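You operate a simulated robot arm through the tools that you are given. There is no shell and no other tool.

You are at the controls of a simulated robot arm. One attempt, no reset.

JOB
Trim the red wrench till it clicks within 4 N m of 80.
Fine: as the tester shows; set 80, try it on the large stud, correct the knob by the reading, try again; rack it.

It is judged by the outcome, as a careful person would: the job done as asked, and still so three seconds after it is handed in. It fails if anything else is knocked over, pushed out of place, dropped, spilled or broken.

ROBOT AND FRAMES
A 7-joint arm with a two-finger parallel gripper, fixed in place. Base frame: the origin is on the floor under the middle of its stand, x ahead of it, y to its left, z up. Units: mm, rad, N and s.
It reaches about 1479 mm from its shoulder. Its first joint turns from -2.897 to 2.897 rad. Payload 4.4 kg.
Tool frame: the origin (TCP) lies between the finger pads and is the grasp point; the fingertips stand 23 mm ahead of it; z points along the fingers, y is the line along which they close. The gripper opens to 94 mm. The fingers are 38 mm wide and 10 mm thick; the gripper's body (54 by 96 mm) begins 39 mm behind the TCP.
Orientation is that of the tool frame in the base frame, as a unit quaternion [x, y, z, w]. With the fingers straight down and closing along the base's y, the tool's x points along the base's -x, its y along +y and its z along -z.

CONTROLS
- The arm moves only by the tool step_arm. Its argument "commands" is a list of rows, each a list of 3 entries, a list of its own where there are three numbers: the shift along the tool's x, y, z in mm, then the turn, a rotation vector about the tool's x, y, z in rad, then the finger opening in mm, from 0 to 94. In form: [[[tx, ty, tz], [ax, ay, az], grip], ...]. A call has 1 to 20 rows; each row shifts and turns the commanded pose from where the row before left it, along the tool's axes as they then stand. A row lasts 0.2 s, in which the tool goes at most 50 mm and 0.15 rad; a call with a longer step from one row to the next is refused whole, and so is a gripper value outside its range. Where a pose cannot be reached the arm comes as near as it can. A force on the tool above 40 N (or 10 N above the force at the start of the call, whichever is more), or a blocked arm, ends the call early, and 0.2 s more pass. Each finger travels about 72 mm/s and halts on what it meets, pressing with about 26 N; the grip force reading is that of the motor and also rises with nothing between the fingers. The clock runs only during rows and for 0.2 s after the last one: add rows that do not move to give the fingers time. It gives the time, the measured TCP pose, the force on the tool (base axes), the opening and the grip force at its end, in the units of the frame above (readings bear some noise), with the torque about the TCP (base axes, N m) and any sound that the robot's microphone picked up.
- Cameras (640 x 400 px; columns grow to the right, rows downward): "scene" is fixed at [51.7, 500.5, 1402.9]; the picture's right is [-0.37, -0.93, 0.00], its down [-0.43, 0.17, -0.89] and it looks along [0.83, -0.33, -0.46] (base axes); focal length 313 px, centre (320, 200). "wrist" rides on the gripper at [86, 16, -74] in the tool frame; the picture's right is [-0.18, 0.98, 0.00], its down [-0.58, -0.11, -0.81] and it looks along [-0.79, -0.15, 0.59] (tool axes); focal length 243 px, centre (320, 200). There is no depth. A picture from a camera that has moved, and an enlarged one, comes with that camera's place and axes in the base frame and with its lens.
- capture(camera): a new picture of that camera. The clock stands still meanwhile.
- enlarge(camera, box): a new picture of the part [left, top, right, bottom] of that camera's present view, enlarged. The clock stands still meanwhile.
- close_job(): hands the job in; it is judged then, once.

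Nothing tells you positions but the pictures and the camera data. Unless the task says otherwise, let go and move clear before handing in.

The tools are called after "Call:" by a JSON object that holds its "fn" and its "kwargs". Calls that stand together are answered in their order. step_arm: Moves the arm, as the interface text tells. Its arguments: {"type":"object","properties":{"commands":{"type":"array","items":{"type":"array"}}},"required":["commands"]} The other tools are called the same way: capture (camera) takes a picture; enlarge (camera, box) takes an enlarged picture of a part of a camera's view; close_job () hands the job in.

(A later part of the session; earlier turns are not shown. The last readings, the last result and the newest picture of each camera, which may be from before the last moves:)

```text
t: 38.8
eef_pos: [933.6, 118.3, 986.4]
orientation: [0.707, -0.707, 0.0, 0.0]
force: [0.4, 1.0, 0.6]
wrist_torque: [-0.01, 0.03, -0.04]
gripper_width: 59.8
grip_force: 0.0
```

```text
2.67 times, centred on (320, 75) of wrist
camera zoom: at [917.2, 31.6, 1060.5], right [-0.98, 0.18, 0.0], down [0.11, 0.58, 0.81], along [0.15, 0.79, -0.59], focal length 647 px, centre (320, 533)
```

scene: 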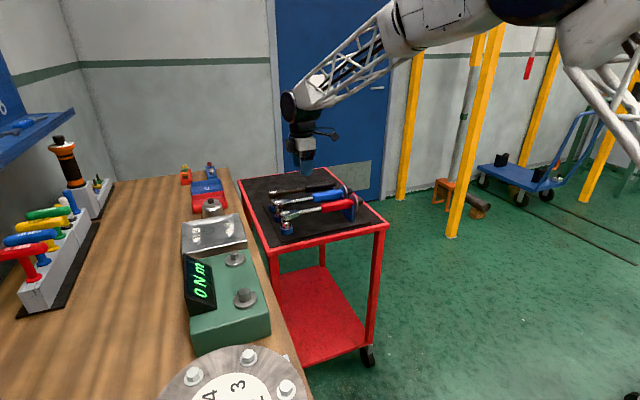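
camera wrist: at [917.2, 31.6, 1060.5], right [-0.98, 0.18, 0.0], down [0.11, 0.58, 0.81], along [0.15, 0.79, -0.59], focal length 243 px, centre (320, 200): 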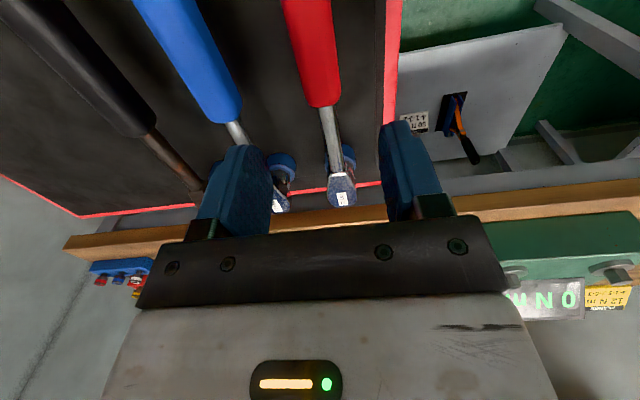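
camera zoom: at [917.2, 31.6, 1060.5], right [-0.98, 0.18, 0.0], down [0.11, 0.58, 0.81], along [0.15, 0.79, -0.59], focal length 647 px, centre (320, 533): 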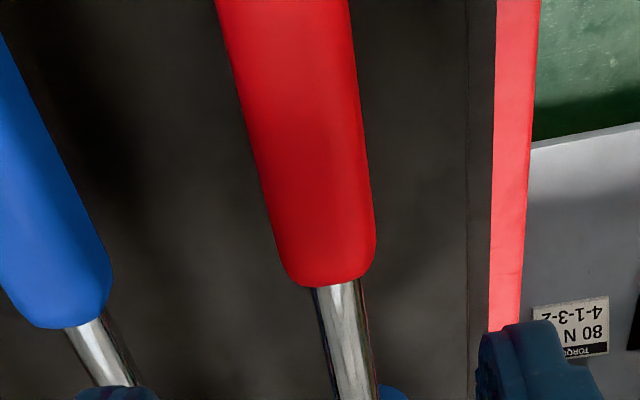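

Alignment is good (handle about 1 mm to +x of the tool axis). I'll descend to the handle axis and close.

Call:
{"fn": "step_arm", "kwargs": {"commands": [[[0, -1, 40], [0, 0, 0], 60], [[0, 0, 40], [0, 0, 0], 60], [[0, 0, 20], [0, 0, 0], 60], [[0, 0, 11], [0, 0, 0], 60], [[0, 0, 0], [0, 0, 0], 60]]}}

Call:
{"fn": "step_arm", "kwargs": {"commands": [[[0, 0, 0], [0, 0, 0], 44], [[0, 0, 0], [0, 0, 0], 34], [[0, 0, 0], [0, 0, 0], 20], [[0, 0, 0], [0, 0, 0], 10], [[0, 0, 0], [0, 0, 0], 10]]}}

Call:
{"fn": "capture", "kwargs": {"camera": "wrist"}}

Call:
{"fn": "enlarge", "kwargs": {"camera": "scene", "box": [230, 160, 400, 266]}}

```text
t: 40.0
eef_pos: [936.2, 119.3, 873.7]
orientation: [0.707, -0.707, 0.001, 0.0]
force: [-0.3, -0.5, 0.1]
wrist_torque: [0.04, 0.01, -0.01]
gripper_width: 60.0
grip_force: 0.0
```

```text
t: 41.2
eef_pos: [936.3, 119.6, 875.2]
orientation: [-0.707, 0.707, 0.0, 0.001]
force: [-0.3, -1.0, 0.7]
wrist_torque: [0.02, 0.1, 0.26]
gripper_width: 28.9
grip_force: 25.8
```

```text
taken
camera wrist: at [920.0, 32.0, 949.0], right [-0.98, 0.18, 0.0], down [0.11, 0.58, 0.81], along [0.15, 0.79, -0.59], focal length 243 px, centre (320, 200)
```

wrist: 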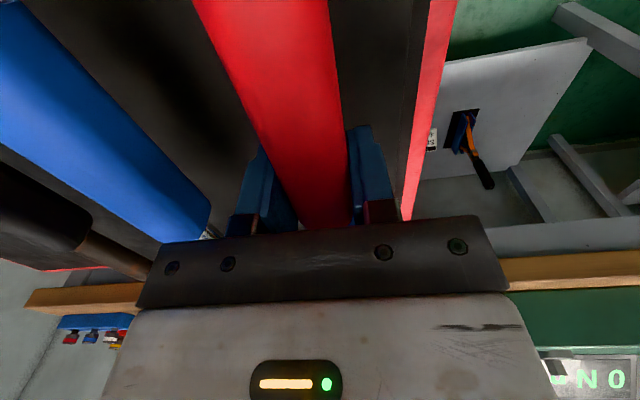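

```text
3.76 times, centred on (315, 213) of scene
camera zoom: at [51.7, 500.5, 1402.9], right [-0.37, -0.93, 0.0], down [-0.43, 0.17, -0.89], along [0.83, -0.33, -0.46], focal length 1178 px, centre (339, 151)
```

zoom: 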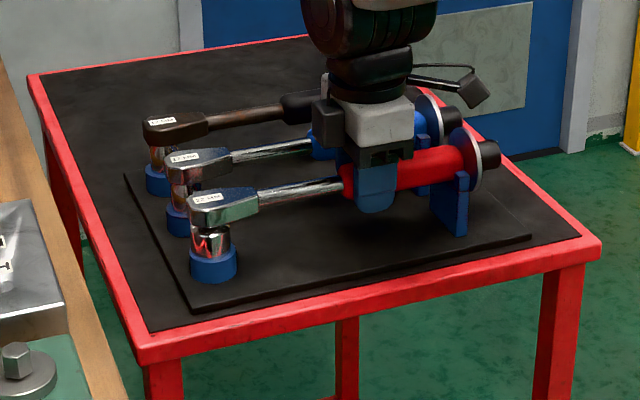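

Gripped at 28.9 mm. I'll lift by a few millimetres and read the wrist torque to find the balance point.

Call:
{"fn": "step_arm", "kwargs": {"commands": [[[0, 0, -3], [0, 0, 0], 10], [[0, 0, -3], [0, 0, 0], 10], [[0, 0, 0], [0, 0, 0], 10], [[0, 0, 0], [0, 0, 0], 10]]}}

Call:
{"fn": "enlarge", "kwargs": {"camera": "scene", "box": [230, 160, 400, 266]}}

```text
t: 42.2
eef_pos: [937.3, 118.8, 879.6]
orientation: [-0.707, 0.707, 0.0, 0.001]
force: [-0.6, 0.2, -3.7]
wrist_torque: [-0.12, -0.01, 0.0]
gripper_width: 29.0
grip_force: 26.5
```

```text
3.76 times, centred on (315, 213) of scene
camera zoom: at [51.7, 500.5, 1402.9], right [-0.37, -0.93, 0.0], down [-0.43, 0.17, -0.89], along [0.83, -0.33, -0.46], focal length 1178 px, centre (339, 151)
```

zoom: 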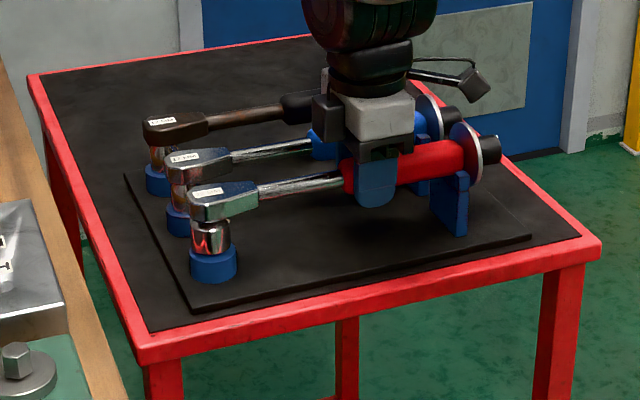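

The wrench weighs only about 0.4 kg and balances ~30 mm ahead of the grip, so this hold is fine. I'll lift it clear of the rack.

Call:
{"fn": "step_arm", "kwargs": {"commands": [[[0, 0, -10], [0, 0, 0], 10], [[0, 0, -15], [0, 0, 0], 10], [[0, 0, -25], [0, 0, 0], 10], [[0, 0, -35], [0, 0, 0], 10], [[0, 0, -35], [0, 0, 0], 10], [[0, 0, -35], [0, 0, 0], 10], [[0, 0, 0], [0, 0, 0], 10]]}}

Call:
{"fn": "capture", "kwargs": {"camera": "scene"}}

Call:
{"fn": "enlarge", "kwargs": {"camera": "scene", "box": [240, 120, 400, 220]}}

Call:
{"fn": "capture", "kwargs": {"camera": "wrist"}}

```text
t: 43.8
eef_pos: [936.9, 120.2, 1034.7]
orientation: [-0.707, 0.707, -0.001, 0.001]
force: [-0.2, -0.4, -5.4]
wrist_torque: [-0.1, 0.03, 0.0]
gripper_width: 28.9
grip_force: 26.1
```

```text
taken
```

scene: 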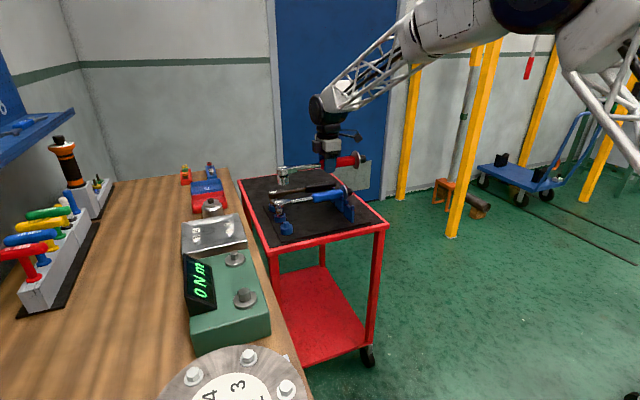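

```text
4.00 times, centred on (320, 170) of scene
camera zoom: at [51.7, 500.5, 1402.9], right [-0.37, -0.93, 0.0], down [-0.43, 0.17, -0.89], along [0.83, -0.33, -0.46], focal length 1252 px, centre (320, 320)
```

zoom: 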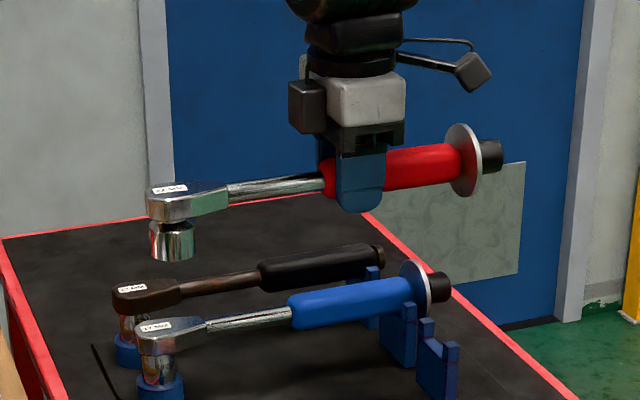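

```text
taken
camera wrist: at [920.7, 32.5, 1109.9], right [-0.98, 0.18, 0.0], down [0.11, 0.58, 0.81], along [0.15, 0.79, -0.59], focal length 243 px, centre (320, 200)
```

wrist: 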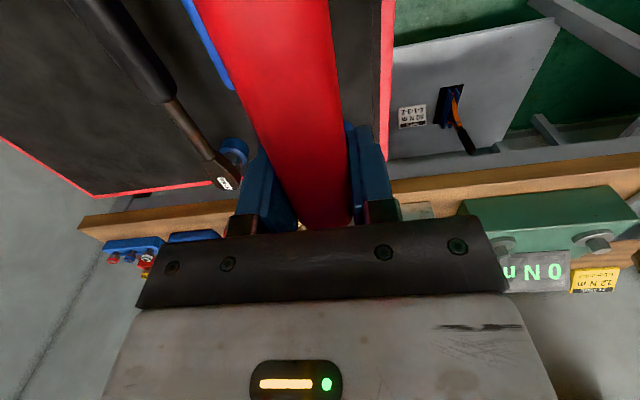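

The wrench hangs level in the grip. I'll raise a bit more and carry it over to the tester, staying well above the studs.

Call:
{"fn": "step_arm", "kwargs": {"commands": [[[0, 0, -38], [0, 0, 0], 10], [[0, 0, -37], [0, 0, 0], 10], [[-13, 26, 0], [0, 0, 0], 10], [[-17, 34, 0], [0, 0, 0], 10], [[-17, 34, 0], [0, 0, 0], 10], [[-17, 34, 0], [0, 0, 0], 10], [[-17, 34, 0], [0, 0, 0], 10], [[-17, 34, 0], [0, 0, 0], 10], [[-17, 34, 0], [0, 0, 0], 10], [[-17, 34, 0], [0, 0, 0], 10], [[-17, 34, 0], [0, 0, 0], 10], [[-17, 34, 0], [0, 0, 0], 10], [[-17, 34, 0], [0, 0, 0], 10], [[-12.5, 20, 0], [0, 0, 0], 10], [[0, 0, 0], [0, 0, 0], 10]]}}

Call:
{"fn": "capture", "kwargs": {"camera": "scene"}}

Call:
{"fn": "enlarge", "kwargs": {"camera": "scene", "box": [180, 200, 340, 300]}}

Call:
{"fn": "capture", "kwargs": {"camera": "wrist"}}

```text
t: 47.0
eef_pos: [551.1, 313.7, 1109.6]
orientation: [0.708, -0.707, 0.001, -0.001]
force: [-0.1, -0.1, -5.4]
wrist_torque: [-0.07, 0.02, -0.02]
gripper_width: 29.1
grip_force: 26.0
```

```text
taken
```

scene: 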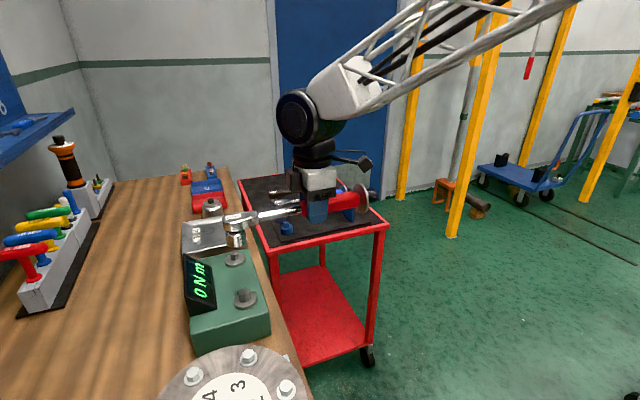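

```text
4.00 times, centred on (260, 250) of scene
camera zoom: at [51.7, 500.5, 1402.9], right [-0.37, -0.93, 0.0], down [-0.43, 0.17, -0.89], along [0.83, -0.33, -0.46], focal length 1252 px, centre (560, 0)
```

zoom: 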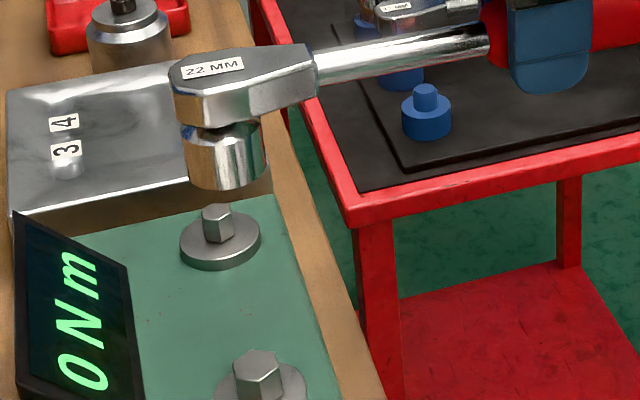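

```text
taken
camera wrist: at [534.5, 226.7, 1184.3], right [-0.98, 0.18, 0.0], down [0.11, 0.58, 0.81], along [0.15, 0.79, -0.59], focal length 243 px, centre (320, 200)
```

wrist: 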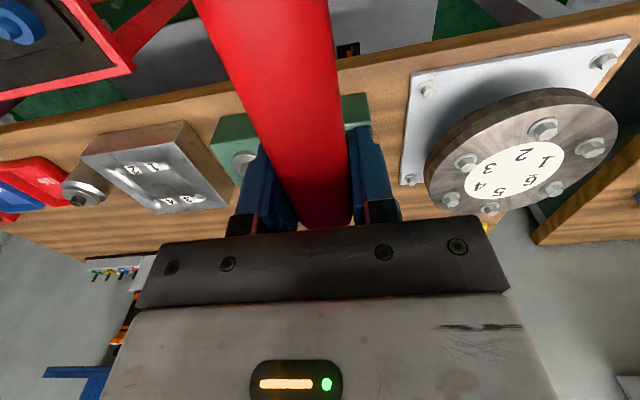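

The socket is nearly over the large stud. I'll descend most of the way and compare socket and stud closely in the scene view.

Call:
{"fn": "step_arm", "kwargs": {"commands": [[[0, 0, 30], [0, 0, 0], 10], [[0, 0, 30], [0, 0, 0], 10], [[0, 0, 28], [0, 0, 0], 10], [[0, 0, 0], [0, 0, 0], 10], [[0, 0, 0], [0, 0, 0], 10]]}}

Call:
{"fn": "enlarge", "kwargs": {"camera": "scene", "box": [207, 255, 287, 305]}}

Call:
{"fn": "capture", "kwargs": {"camera": "scene"}}

```text
t: 48.2
eef_pos: [551.5, 313.5, 1020.8]
orientation: [-0.707, 0.707, -0.001, 0.001]
force: [-0.5, -0.6, -5.0]
wrist_torque: [-0.15, 0.0, 0.04]
gripper_width: 28.8
grip_force: 25.9
```

```text
8.00 times, centred on (247, 280) of scene
camera zoom: at [51.7, 500.5, 1402.9], right [-0.37, -0.93, 0.0], down [-0.43, 0.17, -0.89], along [0.83, -0.33, -0.46], focal length 2504 px, centre (904, -440)
```

zoom: 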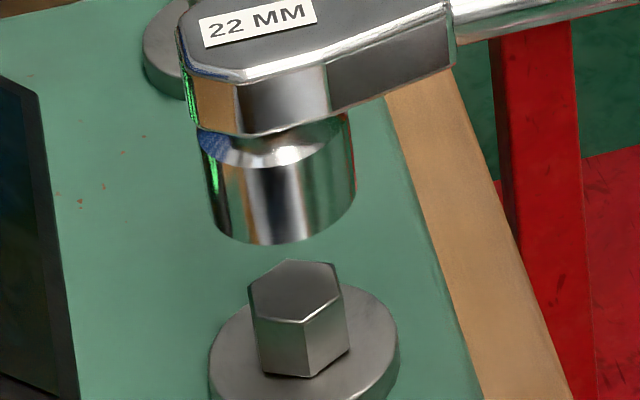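

```text
taken
```

scene: 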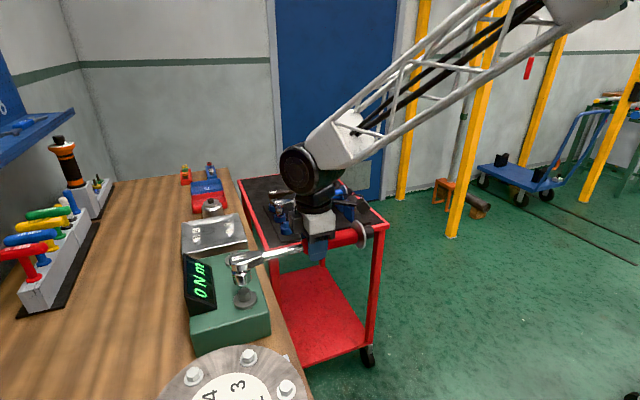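

In the scene view the socket lines up with the stud in y to within 0.5 mm, with a gap of about 27 mm. The wrist views suggest the stud is ~1 mm to -x, so I'll shift slightly and lower until just above it.

Call:
{"fn": "step_arm", "kwargs": {"commands": [[[0, 1.2, 8], [0, 0, 0], 10], [[0, 0, 8], [0, 0, 0], 10], [[0, 0, 4], [0, 0, 0], 10], [[0, 0, 0], [0, 0, 0], 10], [[0, 0, 0], [0, 0, 0], 10]]}}

Call:
{"fn": "enlarge", "kwargs": {"camera": "scene", "box": [207, 260, 287, 310]}}

```text
t: 49.4
eef_pos: [549.7, 313.4, 1001.7]
orientation: [0.707, -0.707, 0.0, 0.0]
force: [-0.4, 0.2, -4.9]
wrist_torque: [-0.12, -0.02, 0.01]
gripper_width: 28.7
grip_force: 25.8
```

```text
8.00 times, centred on (247, 285) of scene
camera zoom: at [51.7, 500.5, 1402.9], right [-0.37, -0.93, 0.0], down [-0.43, 0.17, -0.89], along [0.83, -0.33, -0.46], focal length 2504 px, centre (904, -480)
```

zoom: 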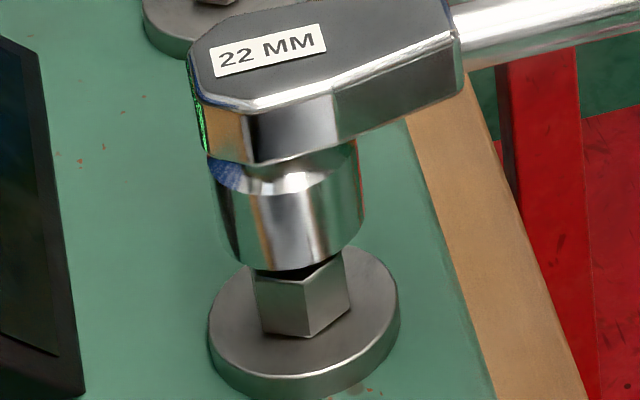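

The gap is now about 7 mm and y agrees to ~0.2 mm. I'll lower gently and watch the force for contact.

Call:
{"fn": "step_arm", "kwargs": {"commands": [[[0, 0, 3], [0, 0, 0], 10], [[0, 0, 3], [0, 0, 0], 10], [[0, 0, 1.5], [0, 0, 0], 10], [[0, 0, 0], [0, 0, 0], 10]]}}

Call:
{"fn": "enlarge", "kwargs": {"camera": "scene", "box": [207, 260, 287, 310]}}

```text
t: 50.4
eef_pos: [549.3, 313.9, 993.1]
orientation: [-0.707, 0.707, 0.0, 0.001]
force: [-0.2, -0.3, -5.5]
wrist_torque: [-0.1, 0.01, -0.03]
gripper_width: 29.0
grip_force: 25.9
```

```text
8.00 times, centred on (247, 285) of scene
camera zoom: at [51.7, 500.5, 1402.9], right [-0.37, -0.93, 0.0], down [-0.43, 0.17, -0.89], along [0.83, -0.33, -0.46], focal length 2504 px, centre (904, -480)
```

zoom: 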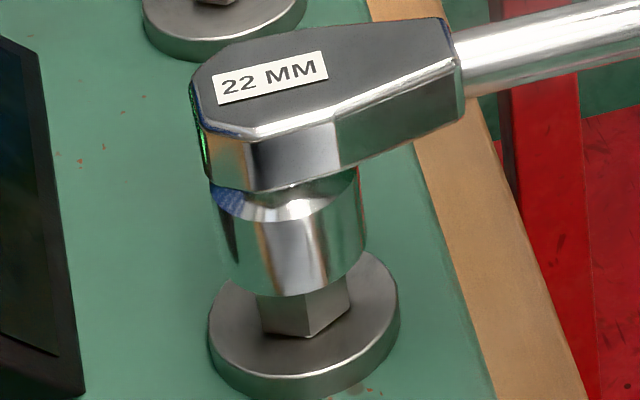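

No contact yet. I'll keep lowering in small steps.

Call:
{"fn": "step_arm", "kwargs": {"commands": [[[0, 0, 2], [0, 0, 0], 10], [[0, 0, 2], [0, 0, 0], 10], [[0, 0, 2], [0, 0, 0], 10], [[0, 0, 0], [0, 0, 0], 10]]}}

Call:
{"fn": "enlarge", "kwargs": {"camera": "scene", "box": [207, 260, 287, 310]}}

```text
t: 51.4
eef_pos: [549.2, 315.4, 987.8]
orientation: [-0.707, 0.707, -0.001, 0.001]
force: [0.6, 0.0, -3.6]
wrist_torque: [-0.11, 0.04, -0.01]
gripper_width: 28.8
grip_force: 26.0
```

```text
8.00 times, centred on (247, 285) of scene
camera zoom: at [51.7, 500.5, 1402.9], right [-0.37, -0.93, 0.0], down [-0.43, 0.17, -0.89], along [0.83, -0.33, -0.46], focal length 2504 px, centre (904, -480)
```

zoom: 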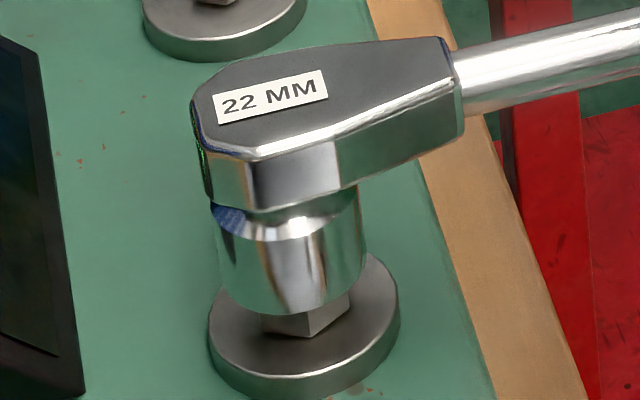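

The socket is sliding over the stud freely. I'll continue down to seat it.

Call:
{"fn": "step_arm", "kwargs": {"commands": [[[0, 0, 2], [0, 0, 0], 10], [[0, 0, 2], [0, 0, 0], 10], [[0, 0, 2], [0, 0, 0], 10], [[0, 0, 0], [0, 0, 0], 10]]}}

Call:
{"fn": "enlarge", "kwargs": {"camera": "scene", "box": [207, 260, 287, 310]}}

```text
t: 52.4
eef_pos: [548.2, 314.6, 981.8]
orientation: [-0.707, 0.707, -0.001, 0.0]
force: [0.6, 0.0, -5.3]
wrist_torque: [-0.1, -0.02, -0.03]
gripper_width: 29.0
grip_force: 26.3
```

```text
8.00 times, centred on (247, 285) of scene
camera zoom: at [51.7, 500.5, 1402.9], right [-0.37, -0.93, 0.0], down [-0.43, 0.17, -0.89], along [0.83, -0.33, -0.46], focal length 2504 px, centre (904, -480)
```

zoom: 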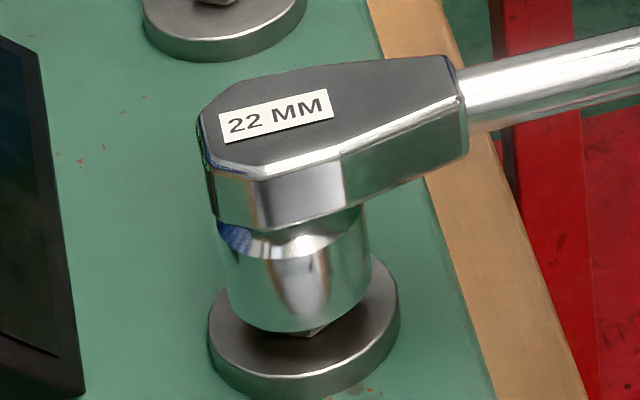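

Call:
{"fn": "step_arm", "kwargs": {"commands": [[[0, 0, 2], [0, 0, 0], 10], [[0, 0, 1.5], [0, 0, 0], 10], [[0, 0, 1], [0, 0, 0], 10], [[0, 0, 0], [0, 0, 0], 10]]}}

Call:
{"fn": "enlarge", "kwargs": {"camera": "scene", "box": [207, 260, 287, 310]}}

```text
t: 53.4
eef_pos: [550.1, 313.5, 976.6]
orientation: [0.707, -0.707, 0.001, -0.001]
force: [0.2, -0.1, -4.9]
wrist_torque: [-0.15, 0.01, 0.03]
gripper_width: 29.2
grip_force: 25.8
```

```text
8.00 times, centred on (247, 285) of scene
camera zoom: at [51.7, 500.5, 1402.9], right [-0.37, -0.93, 0.0], down [-0.43, 0.17, -0.89], along [0.83, -0.33, -0.46], focal length 2504 px, centre (904, -480)
```

zoom: 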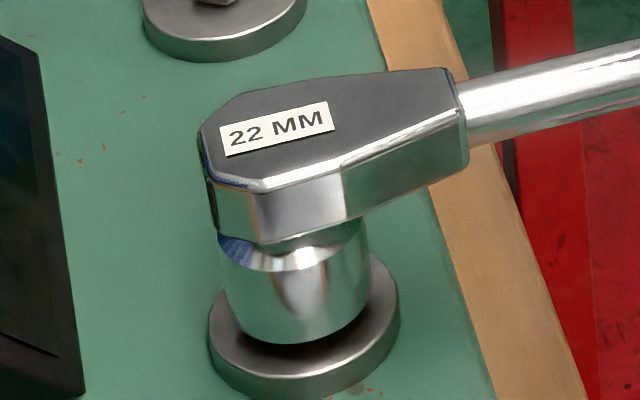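

Call:
{"fn": "step_arm", "kwargs": {"commands": [[[0, 0, 1], [0, 0, 0], 10], [[0, 0, 1], [0, 0, 0], 10], [[0, 0, 0], [0, 0, 0], 10]]}}

Call:
{"fn": "enlarge", "kwargs": {"camera": "scene", "box": [207, 260, 287, 310]}}

```text
t: 54.2
eef_pos: [548.7, 314.0, 975.1]
orientation: [0.707, -0.707, 0.001, -0.001]
force: [0.0, 0.3, -5.8]
wrist_torque: [-0.08, 0.02, 0.0]
gripper_width: 29.0
grip_force: 26.2
```

```text
8.00 times, centred on (247, 285) of scene
camera zoom: at [51.7, 500.5, 1402.9], right [-0.37, -0.93, 0.0], down [-0.43, 0.17, -0.89], along [0.83, -0.33, -0.46], focal length 2504 px, centre (904, -480)
```

zoom: 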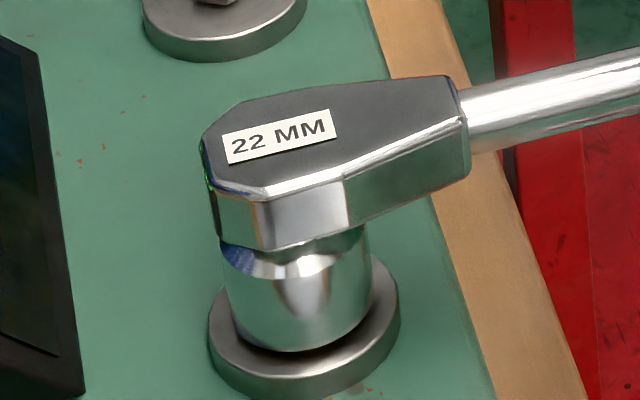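

Call:
{"fn": "step_arm", "kwargs": {"commands": [[[0, 0, 1], [0, 0, 0], 10], [[0, 0, 1], [0, 0, 0], 10], [[0, 0, 0], [0, 0, 0], 10]]}}

Call:
{"fn": "enlarge", "kwargs": {"camera": "scene", "box": [207, 260, 287, 310]}}

```text
t: 55.0
eef_pos: [549.4, 314.6, 973.0]
orientation: [-0.707, 0.707, -0.001, 0.001]
force: [-0.4, 0.3, -5.5]
wrist_torque: [-0.12, 0.02, -0.03]
gripper_width: 28.6
grip_force: 26.1
```

```text
8.00 times, centred on (247, 285) of scene
camera zoom: at [51.7, 500.5, 1402.9], right [-0.37, -0.93, 0.0], down [-0.43, 0.17, -0.89], along [0.83, -0.33, -0.46], focal length 2504 px, centre (904, -480)
```

zoom: 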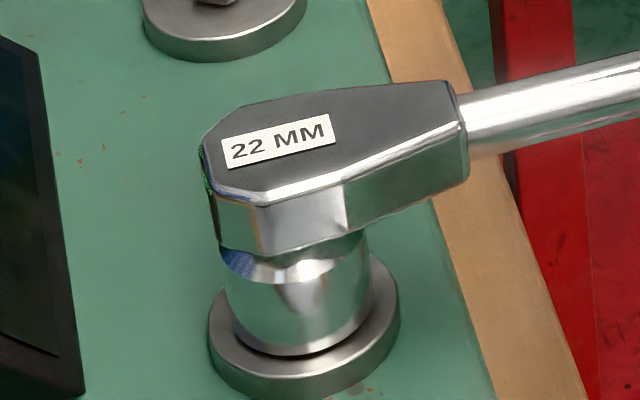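

Call:
{"fn": "step_arm", "kwargs": {"commands": [[[0, 0, 0.8], [0, 0, 0], 10], [[0, 0, 0.8], [0, 0, 0], 10], [[0, 0, 0], [0, 0, 0], 10]]}}

Call:
{"fn": "enlarge", "kwargs": {"camera": "scene", "box": [207, 260, 287, 310]}}

```text
t: 55.8
eef_pos: [549.5, 315.8, 970.8]
orientation: [0.707, -0.707, 0.001, 0.0]
force: [-0.4, -0.3, -4.3]
wrist_torque: [-0.13, 0.0, -0.01]
gripper_width: 29.0
grip_force: 25.6
```

```text
8.00 times, centred on (247, 285) of scene
camera zoom: at [51.7, 500.5, 1402.9], right [-0.37, -0.93, 0.0], down [-0.43, 0.17, -0.89], along [0.83, -0.33, -0.46], focal length 2504 px, centre (904, -480)
```

zoom: 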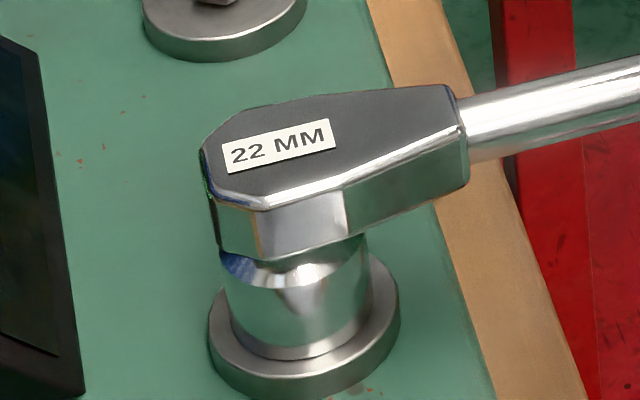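

The socket is fully down on the stud's base. I'll start turning clockwise about the stud a little and see how the tester reading and the force respond.

Call:
{"fn": "step_arm", "kwargs": {"commands": [[[0, 0, 0.5], [0, 0, 0], 10], [[-0.03, 3.04, 0], [0, 0, 0.02], 10], [[-0.03, 3.04, 0], [0, 0, 0.02], 10], [[0, 0, 0], [0, 0, 0], 10]]}}

Call:
{"fn": "capture", "kwargs": {"camera": "scene"}}

Call:
{"fn": "enlarge", "kwargs": {"camera": "scene", "box": [170, 240, 330, 340]}}

```text
t: 56.8
eef_pos: [542.5, 313.9, 969.8]
orientation: [-0.692, 0.722, 0.0, 0.001]
force: [0.0, -0.4, -5.6]
wrist_torque: [-0.13, 0.01, 0.42]
gripper_width: 29.1
grip_force: 26.2
```

```text
taken
```

scene: 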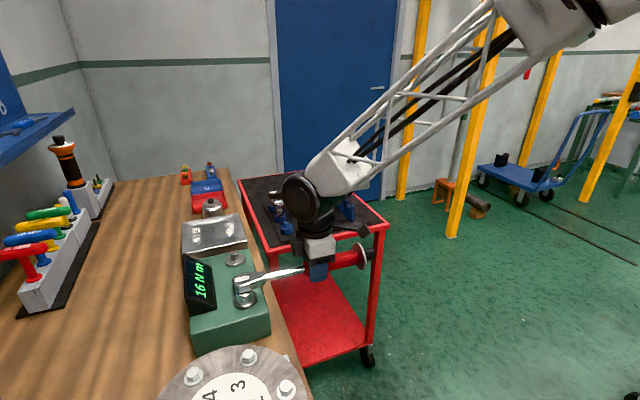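

```text
4.00 times, centred on (250, 290) of scene
camera zoom: at [51.7, 500.5, 1402.9], right [-0.37, -0.93, 0.0], down [-0.43, 0.17, -0.89], along [0.83, -0.33, -0.46], focal length 1252 px, centre (600, -160)
```

zoom: 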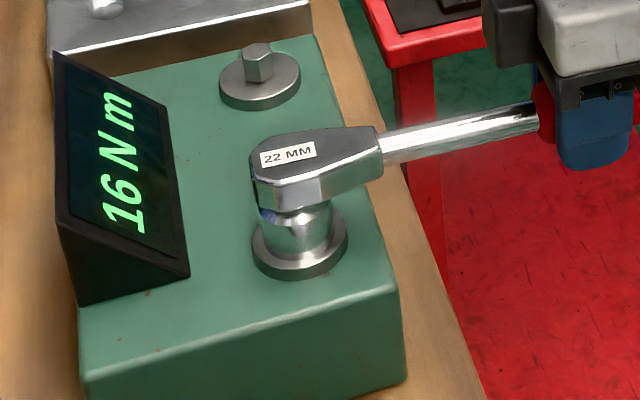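

The tester responds: 16 N m at 0.04 rad with little real force. I'll keep turning in small steps, listening for the click.

Call:
{"fn": "step_arm", "kwargs": {"commands": [[[-0.03, 3.04, 0], [0, 0, 0.02], 10], [[-0.03, 3.04, 0], [0, 0, 0.02], 10], [[0, 0, 0], [0, 0, 0], 10]]}}

Call:
{"fn": "enlarge", "kwargs": {"camera": "scene", "box": [170, 240, 330, 340]}}

```text
t: 57.6
eef_pos: [537.7, 313.9, 971.2]
orientation: [-0.678, 0.735, 0.0, 0.001]
force: [0.1, -0.2, -5.6]
wrist_torque: [-0.09, -0.03, 0.84]
gripper_width: 29.0
grip_force: 26.1
```

```text
4.00 times, centred on (250, 290) of scene
camera zoom: at [51.7, 500.5, 1402.9], right [-0.37, -0.93, 0.0], down [-0.43, 0.17, -0.89], along [0.83, -0.33, -0.46], focal length 1252 px, centre (600, -160)
```

zoom: 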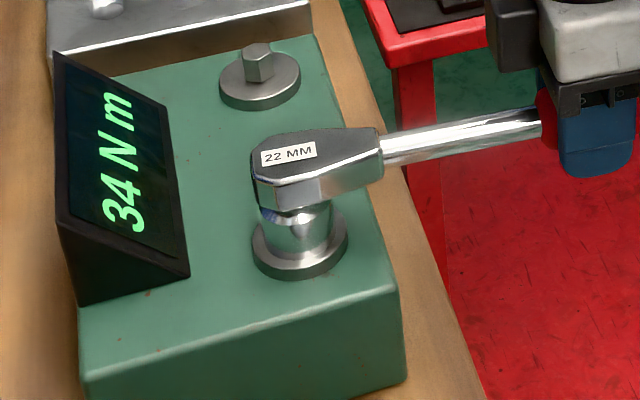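

Call:
{"fn": "step_arm", "kwargs": {"commands": [[[-0.03, 3.04, 0], [0, 0, 0.02], 10], [[-0.03, 3.04, 0], [0, 0, 0.02], 10], [[0, 0, 0], [0, 0, 0], 10]]}}

Call:
{"fn": "enlarge", "kwargs": {"camera": "scene", "box": [170, 240, 330, 340]}}

```text
t: 58.4
eef_pos: [531.7, 314.9, 972.3]
orientation: [-0.663, 0.749, -0.002, 0.001]
force: [-0.8, -0.4, -6.4]
wrist_torque: [-0.1, 0.0, 1.26]
gripper_width: 29.2
grip_force: 25.7
```

```text
4.00 times, centred on (250, 290) of scene
camera zoom: at [51.7, 500.5, 1402.9], right [-0.37, -0.93, 0.0], down [-0.43, 0.17, -0.89], along [0.83, -0.33, -0.46], focal length 1252 px, centre (600, -160)
```

zoom: 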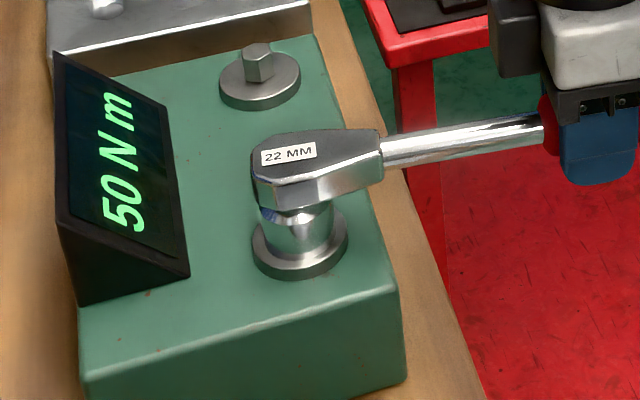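

Call:
{"fn": "step_arm", "kwargs": {"commands": [[[-0.01, 1.52, 0], [0, 0, 0.01], 10], [[-0.01, 1.52, 0], [0, 0, 0.01], 10], [[0, 0, 0], [0, 0, 0], 10]]}}

Call:
{"fn": "enlarge", "kwargs": {"camera": "scene", "box": [170, 240, 330, 340]}}

```text
t: 59.2
eef_pos: [528.8, 314.9, 971.2]
orientation: [-0.655, 0.756, -0.001, 0.0]
force: [0.1, 0.6, -6.1]
wrist_torque: [-0.12, 0.02, 1.42]
gripper_width: 28.9
grip_force: 26.4
```

```text
4.00 times, centred on (250, 290) of scene
camera zoom: at [51.7, 500.5, 1402.9], right [-0.37, -0.93, 0.0], down [-0.43, 0.17, -0.89], along [0.83, -0.33, -0.46], focal length 1252 px, centre (600, -160)
```

zoom: 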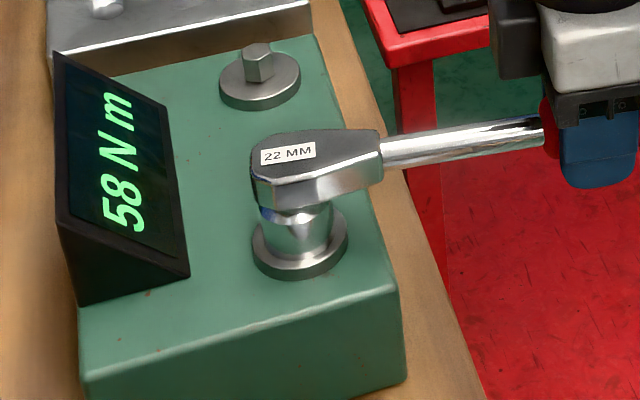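

Call:
{"fn": "step_arm", "kwargs": {"commands": [[[-0.01, 1.52, 0], [0, 0, 0.01], 10], [[-0.01, 1.52, 0], [0, 0, 0.01], 10], [[0, 0, 0], [0, 0, 0], 10]]}}

Call:
{"fn": "enlarge", "kwargs": {"camera": "scene", "box": [170, 240, 330, 340]}}

```text
t: 60.0
eef_pos: [523.6, 315.0, 972.1]
orientation: [-0.648, 0.762, 0.0, 0.001]
force: [-0.4, -0.1, -5.2]
wrist_torque: [-0.11, 0.03, 1.14]
gripper_width: 28.8
grip_force: 26.6
```

```text
4.00 times, centred on (250, 290) of scene
camera zoom: at [51.7, 500.5, 1402.9], right [-0.37, -0.93, 0.0], down [-0.43, 0.17, -0.89], along [0.83, -0.33, -0.46], focal length 1252 px, centre (600, -160)
```

zoom: 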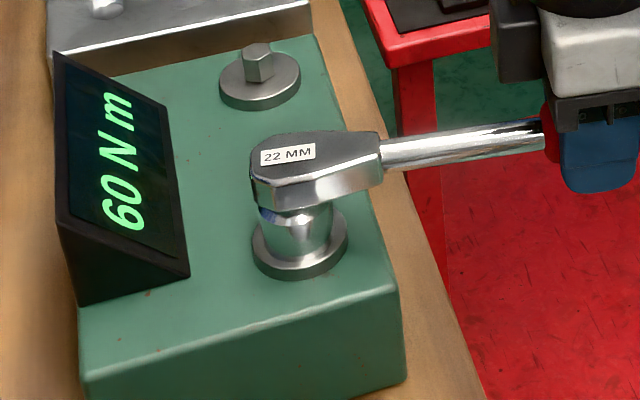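

The reading rose only slightly while wrist torque dropped, so the handle may be slipping in the pads. I'll check before going further.

Call:
{"fn": "capture", "kwargs": {"camera": "wrist"}}

Call:
{"fn": "step_arm", "kwargs": {"commands": [[[0, 0, 0], [0, 0, 0], 10], [[0, 0, 0], [0, 0, 0], 10]]}}

Call:
{"fn": "enlarge", "kwargs": {"camera": "scene", "box": [170, 220, 410, 370]}}

```text
taken
camera wrist: at [494.2, 232.7, 1046.1], right [-0.94, 0.34, 0.0], down [0.2, 0.56, 0.81], along [0.27, 0.76, -0.59], focal length 243 px, centre (320, 200)
```

wrist: 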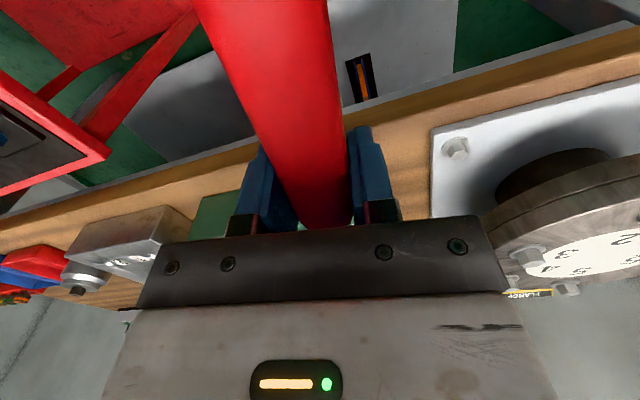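

```text
t: 60.6
eef_pos: [525.6, 316.3, 973.1]
orientation: [-0.648, 0.762, 0.0, 0.001]
force: [0.5, 0.4, -5.5]
wrist_torque: [-0.1, 0.03, 1.12]
gripper_width: 29.0
grip_force: 25.8
```

```text
2.67 times, centred on (290, 295) of scene
camera zoom: at [51.7, 500.5, 1402.9], right [-0.37, -0.93, 0.0], down [-0.43, 0.17, -0.89], along [0.83, -0.33, -0.46], focal length 835 px, centre (400, -53)
```

zoom: 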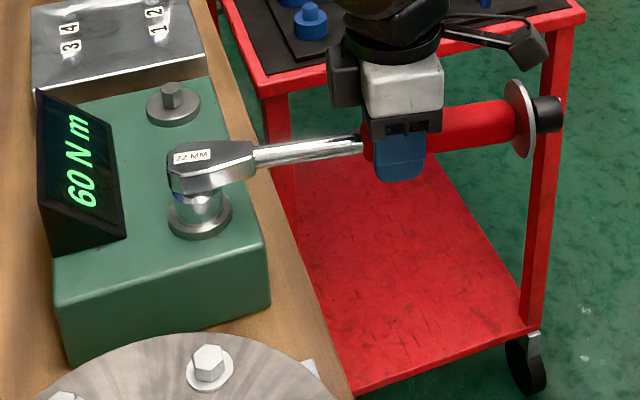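

The handle isn't slipping, and the display seems to hold its peak (60) while the live torque dropped. I'll turn a little more to learn whether it gave way at about 60.

Call:
{"fn": "step_arm", "kwargs": {"commands": [[[-0.01, 1.52, 0], [0, 0, 0.01], 10], [[0, 0, 0], [0, 0, 0], 10]]}}

Call:
{"fn": "enlarge", "kwargs": {"camera": "scene", "box": [170, 240, 330, 340]}}

```text
t: 61.2
eef_pos: [523.8, 316.0, 971.9]
orientation: [-0.644, 0.765, -0.001, 0.001]
force: [-0.7, 0.4, -5.8]
wrist_torque: [-0.16, 0.05, 1.22]
gripper_width: 29.1
grip_force: 26.0
```

```text
4.00 times, centred on (250, 290) of scene
camera zoom: at [51.7, 500.5, 1402.9], right [-0.37, -0.93, 0.0], down [-0.43, 0.17, -0.89], along [0.83, -0.33, -0.46], focal length 1252 px, centre (600, -160)
```

zoom: 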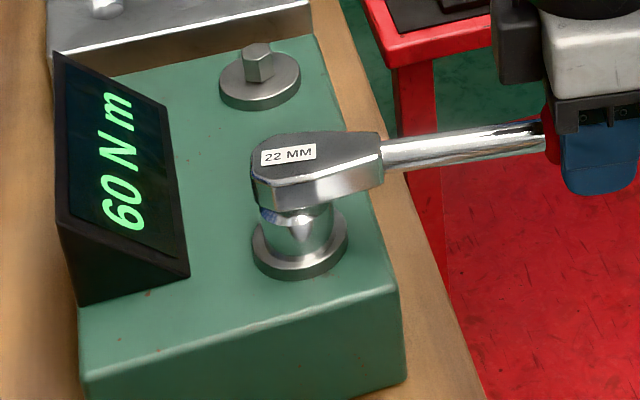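

Call:
{"fn": "step_arm", "kwargs": {"commands": [[[-0.01, 1.52, 0], [0, 0, 0.01], 10], [[-0.01, 1.52, 0], [0, 0, 0.01], 10], [[0, 0, 0], [0, 0, 0], 10]]}}

Call:
{"fn": "enlarge", "kwargs": {"camera": "scene", "box": [170, 240, 330, 340]}}

```text
t: 62.0
eef_pos: [520.3, 316.3, 971.7]
orientation: [-0.637, 0.771, -0.001, 0.001]
force: [-0.7, 0.1, -4.5]
wrist_torque: [-0.11, 0.03, 1.45]
gripper_width: 29.0
grip_force: 25.6
```

```text
4.00 times, centred on (250, 290) of scene
camera zoom: at [51.7, 500.5, 1402.9], right [-0.37, -0.93, 0.0], down [-0.43, 0.17, -0.89], along [0.83, -0.33, -0.46], focal length 1252 px, centre (600, -160)
```

zoom: 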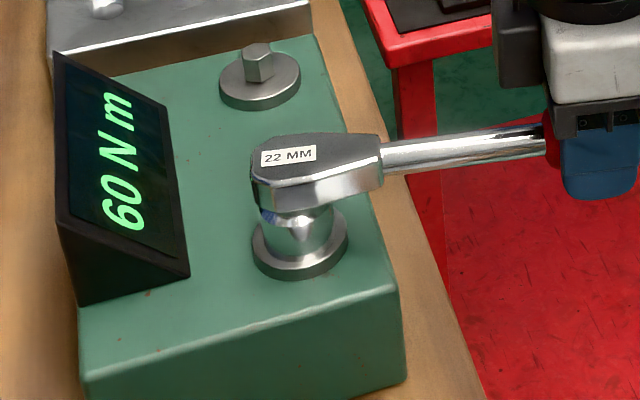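

Call:
{"fn": "step_arm", "kwargs": {"commands": [[[-0.01, 1.52, 0], [0, 0, 0.01], 10], [[0, 0, 0], [0, 0, 0], 10]]}}

Call:
{"fn": "enlarge", "kwargs": {"camera": "scene", "box": [170, 240, 330, 340]}}

```text
t: 62.6
eef_pos: [519.2, 317.6, 970.3]
orientation: [-0.633, 0.774, 0.0, 0.001]
force: [2.9, 0.8, -5.6]
wrist_torque: [-0.18, 0.0, 1.23]
gripper_width: 29.2
grip_force: 26.1
```

```text
4.00 times, centred on (250, 290) of scene
camera zoom: at [51.7, 500.5, 1402.9], right [-0.37, -0.93, 0.0], down [-0.43, 0.17, -0.89], along [0.83, -0.33, -0.46], focal length 1252 px, centre (600, -160)
```

zoom: 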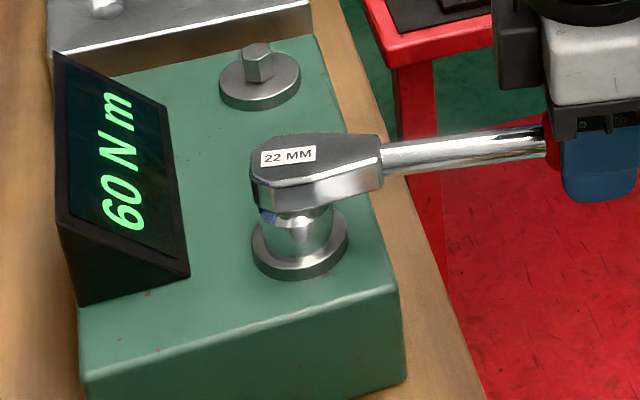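

Torque dropped a second time at about the same level, with no sound reported. I'll inspect the handle in the fingers closely to tell grip slip from a real click.

Call:
{"fn": "capture", "kwargs": {"camera": "wrist"}}

Call:
{"fn": "enlarge", "kwargs": {"camera": "wrist", "box": [220, 110, 420, 235]}}

Call:
{"fn": "enlarge", "kwargs": {"camera": "scene", "box": [280, 235, 408, 315]}}

```text
taken
camera wrist: at [485.3, 234.8, 1045.5], right [-0.93, 0.38, 0.0], down [0.22, 0.55, 0.81], along [0.3, 0.75, -0.59], focal length 243 px, centre (320, 200)
```

wrist: 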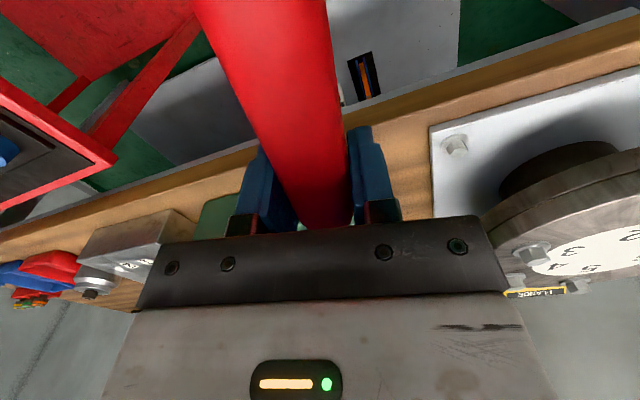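

```text
3.20 times, centred on (320, 172) of wrist
camera zoom: at [485.3, 234.8, 1045.5], right [-0.93, 0.38, 0.0], down [0.22, 0.55, 0.81], along [0.3, 0.75, -0.59], focal length 776 px, centre (320, 288)
```

zoom: 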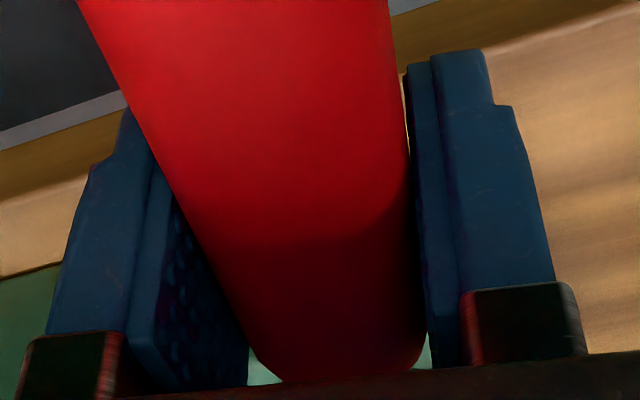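

```text
5.00 times, centred on (344, 275) of scene
camera zoom: at [51.7, 500.5, 1402.9], right [-0.37, -0.93, 0.0], down [-0.43, 0.17, -0.89], along [0.83, -0.33, -0.46], focal length 1565 px, centre (200, -175)
```

zoom: 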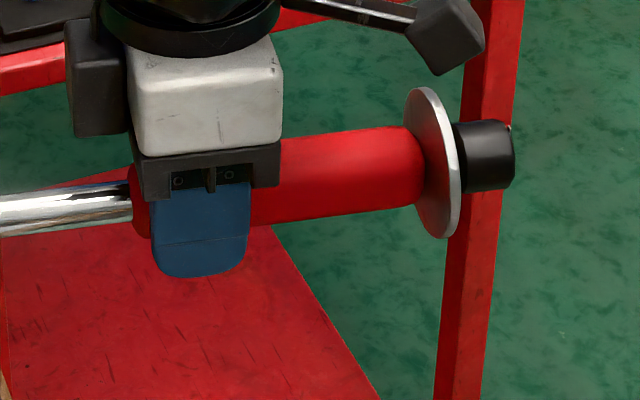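

No slip is visible between handle and pads, so the wrench itself seems to be giving way at 60. I'll unload completely and then reload slowly to confirm and listen for the click.

Call:
{"fn": "step_arm", "kwargs": {"commands": [[[-0.03, -3.04, 0], [0, 0, -0.02], 10], [[-0.03, -3.04, 0], [0, 0, -0.02], 10], [[-0.03, -3.04, 0], [0, 0, -0.02], 10], [[0, 0, 0], [0, 0, 0], 10]]}}

Call:
{"fn": "enlarge", "kwargs": {"camera": "scene", "box": [170, 240, 330, 340]}}

```text
t: 63.6
eef_pos: [527.7, 315.4, 971.5]
orientation: [-0.656, 0.754, 0.0, 0.001]
force: [0.6, -0.1, -4.5]
wrist_torque: [-0.14, 0.04, 0.91]
gripper_width: 29.4
grip_force: 26.0
```

```text
4.00 times, centred on (250, 290) of scene
camera zoom: at [51.7, 500.5, 1402.9], right [-0.37, -0.93, 0.0], down [-0.43, 0.17, -0.89], along [0.83, -0.33, -0.46], focal length 1252 px, centre (600, -160)
```

zoom: 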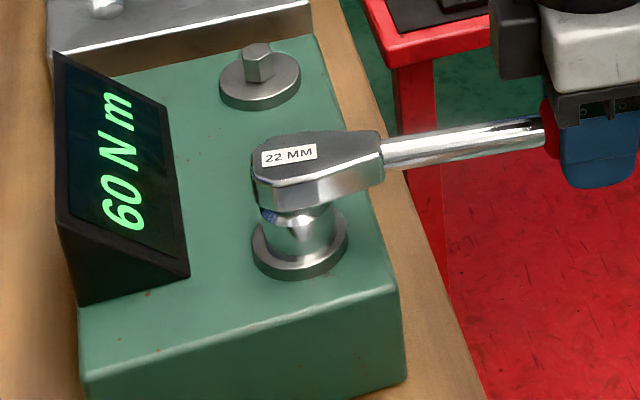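

Call:
{"fn": "step_arm", "kwargs": {"commands": [[[-0.03, -3.04, 0], [0, 0, -0.02], 10], [[-0.03, -3.04, 0], [0, 0, -0.02], 10], [[-0.03, -3.04, 0], [0, 0, -0.02], 10], [[0, 0, 0], [0, 0, 0], 10]]}}

Call:
{"fn": "step_arm", "kwargs": {"commands": [[[-0.03, -3.04, 0], [0, 0, -0.02], 10], [[-0.03, -3.04, 0], [0, 0, -0.02], 10], [[0, 0, 0], [0, 0, 0], 10], [[0, 0, 0], [0, 0, 0], 10]]}}

Call:
{"fn": "enlarge", "kwargs": {"camera": "scene", "box": [170, 240, 330, 340]}}

Call:
{"fn": "capture", "kwargs": {"camera": "wrist"}}

```text
t: 64.6
eef_pos: [537.4, 315.2, 970.8]
orientation: [-0.678, 0.735, -0.001, 0.002]
force: [0.0, -0.2, -5.9]
wrist_torque: [-0.11, 0.02, 0.34]
gripper_width: 28.7
grip_force: 26.2
```

```text
t: 65.6
eef_pos: [544.0, 314.5, 971.3]
orientation: [-0.692, 0.722, -0.002, 0.0]
force: [-0.1, 0.1, -5.0]
wrist_torque: [-0.11, 0.01, 0.0]
gripper_width: 28.8
grip_force: 26.3
```

```text
4.00 times, centred on (250, 290) of scene
camera zoom: at [51.7, 500.5, 1402.9], right [-0.37, -0.93, 0.0], down [-0.43, 0.17, -0.89], along [0.83, -0.33, -0.46], focal length 1252 px, centre (600, -160)
```

zoom: 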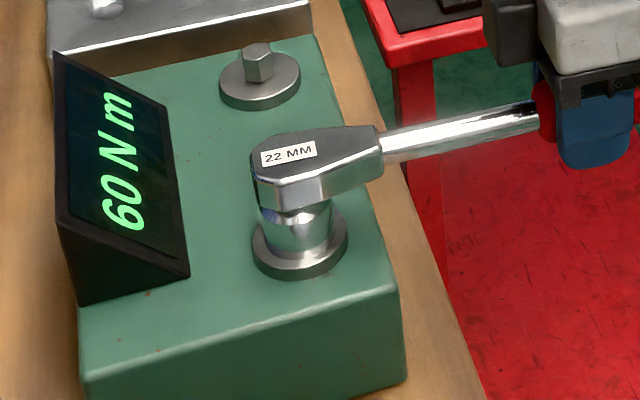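

```text
taken
camera wrist: at [523.3, 227.5, 1045.6], right [-0.97, 0.22, 0.0], down [0.13, 0.58, 0.81], along [0.18, 0.79, -0.59], focal length 243 px, centre (320, 200)
```

wrist: 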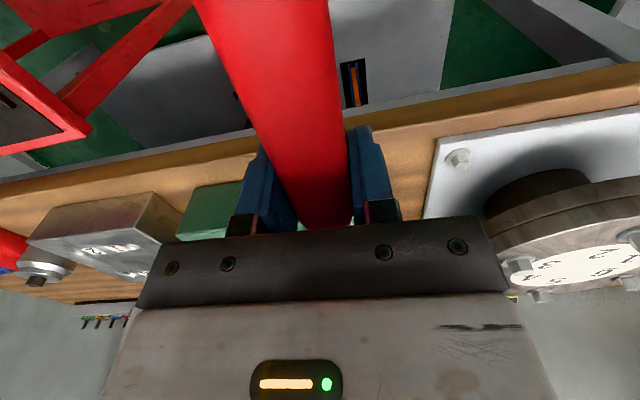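

Unloaded, the display holds 60 as a peak. I'll reload and watch for the break again with finer steps.

Call:
{"fn": "step_arm", "kwargs": {"commands": [[[-0.03, 3.04, 0], [0, 0, 0.02], 10], [[-0.03, 3.04, 0], [0, 0, 0.02], 10], [[-0.03, 3.04, 0], [0, 0, 0.02], 10], [[-0.03, 3.04, 0], [0, 0, 0.02], 10], [[-0.03, 3.04, 0], [0, 0, 0.02], 10], [[-0.03, 3.04, 0], [0, 0, 0.02], 10], [[0, 0, 0], [0, 0, 0], 10]]}}

Call:
{"fn": "enlarge", "kwargs": {"camera": "scene", "box": [170, 240, 330, 340]}}

```text
t: 67.2
eef_pos: [525.4, 316.0, 969.9]
orientation: [-0.648, 0.762, -0.001, 0.001]
force: [0.0, -0.7, -5.2]
wrist_torque: [-0.11, 0.02, 1.25]
gripper_width: 28.9
grip_force: 26.1
```

```text
4.00 times, centred on (250, 290) of scene
camera zoom: at [51.7, 500.5, 1402.9], right [-0.37, -0.93, 0.0], down [-0.43, 0.17, -0.89], along [0.83, -0.33, -0.46], focal length 1252 px, centre (600, -160)
```

zoom: 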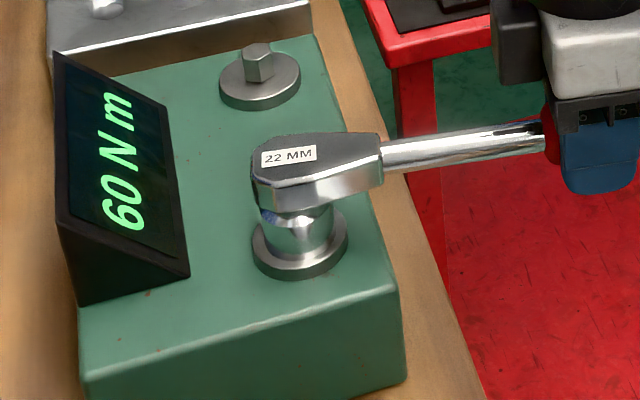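

Call:
{"fn": "step_arm", "kwargs": {"commands": [[[-0.01, 1.52, 0], [0, 0, 0.01], 10], [[0, 0, 0], [0, 0, 0], 10]]}}

Call:
{"fn": "step_arm", "kwargs": {"commands": [[[-0.01, 1.52, 0], [0, 0, 0.01], 10], [[0, 0, 0], [0, 0, 0], 10]]}}

Call:
{"fn": "step_arm", "kwargs": {"commands": [[[0, 0.76, 0], [0, 0, 0.005], 10], [[0, 0, 0], [0, 0, 0], 10]]}}

Call:
{"fn": "step_arm", "kwargs": {"commands": [[[0, 0.76, 0], [0, 0, 0.005], 10], [[0, 0, 0], [0, 0, 0], 10]]}}

Call:
{"fn": "step_arm", "kwargs": {"commands": [[[0, 0.76, 0], [0, 0, 0.005], 10], [[0, 0, 0], [0, 0, 0], 10]]}}

Call:
{"fn": "enlarge", "kwargs": {"camera": "scene", "box": [170, 240, 330, 340]}}

```text
t: 67.8
eef_pos: [522.6, 315.3, 971.5]
orientation: [-0.644, 0.765, -0.001, 0.001]
force: [-0.4, 0.0, -4.9]
wrist_torque: [-0.12, 0.02, 1.34]
gripper_width: 29.1
grip_force: 25.9
```

```text
t: 68.4
eef_pos: [521.5, 315.2, 969.8]
orientation: [-0.641, 0.768, 0.0, 0.001]
force: [-1.0, 0.0, -5.4]
wrist_torque: [-0.12, 0.01, 1.4]
gripper_width: 29.0
grip_force: 26.0
```

```text
t: 69.0
eef_pos: [520.8, 316.1, 970.9]
orientation: [-0.639, 0.769, 0.0, 0.001]
force: [0.7, -1.2, -5.5]
wrist_torque: [-0.13, 0.03, 1.46]
gripper_width: 28.9
grip_force: 25.7
```

```text
t: 69.6
eef_pos: [520.3, 316.4, 971.1]
orientation: [-0.637, 0.771, -0.001, 0.001]
force: [0.7, 0.4, -5.4]
wrist_torque: [-0.1, 0.01, 1.04]
gripper_width: 29.1
grip_force: 26.2
```

```text
t: 70.2
eef_pos: [520.1, 316.4, 971.7]
orientation: [-0.635, 0.773, -0.001, 0.0]
force: [-0.9, -0.3, -5.6]
wrist_torque: [-0.09, 0.02, 1.13]
gripper_width: 29.1
grip_force: 26.4
```

```text
4.00 times, centred on (250, 290) of scene
camera zoom: at [51.7, 500.5, 1402.9], right [-0.37, -0.93, 0.0], down [-0.43, 0.17, -0.89], along [0.83, -0.33, -0.46], focal length 1252 px, centre (600, -160)
```

zoom: 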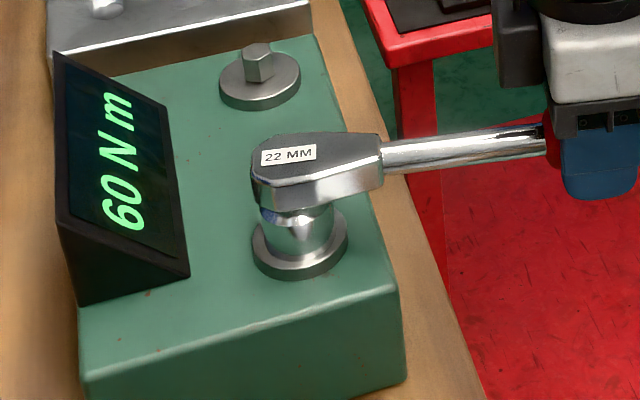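

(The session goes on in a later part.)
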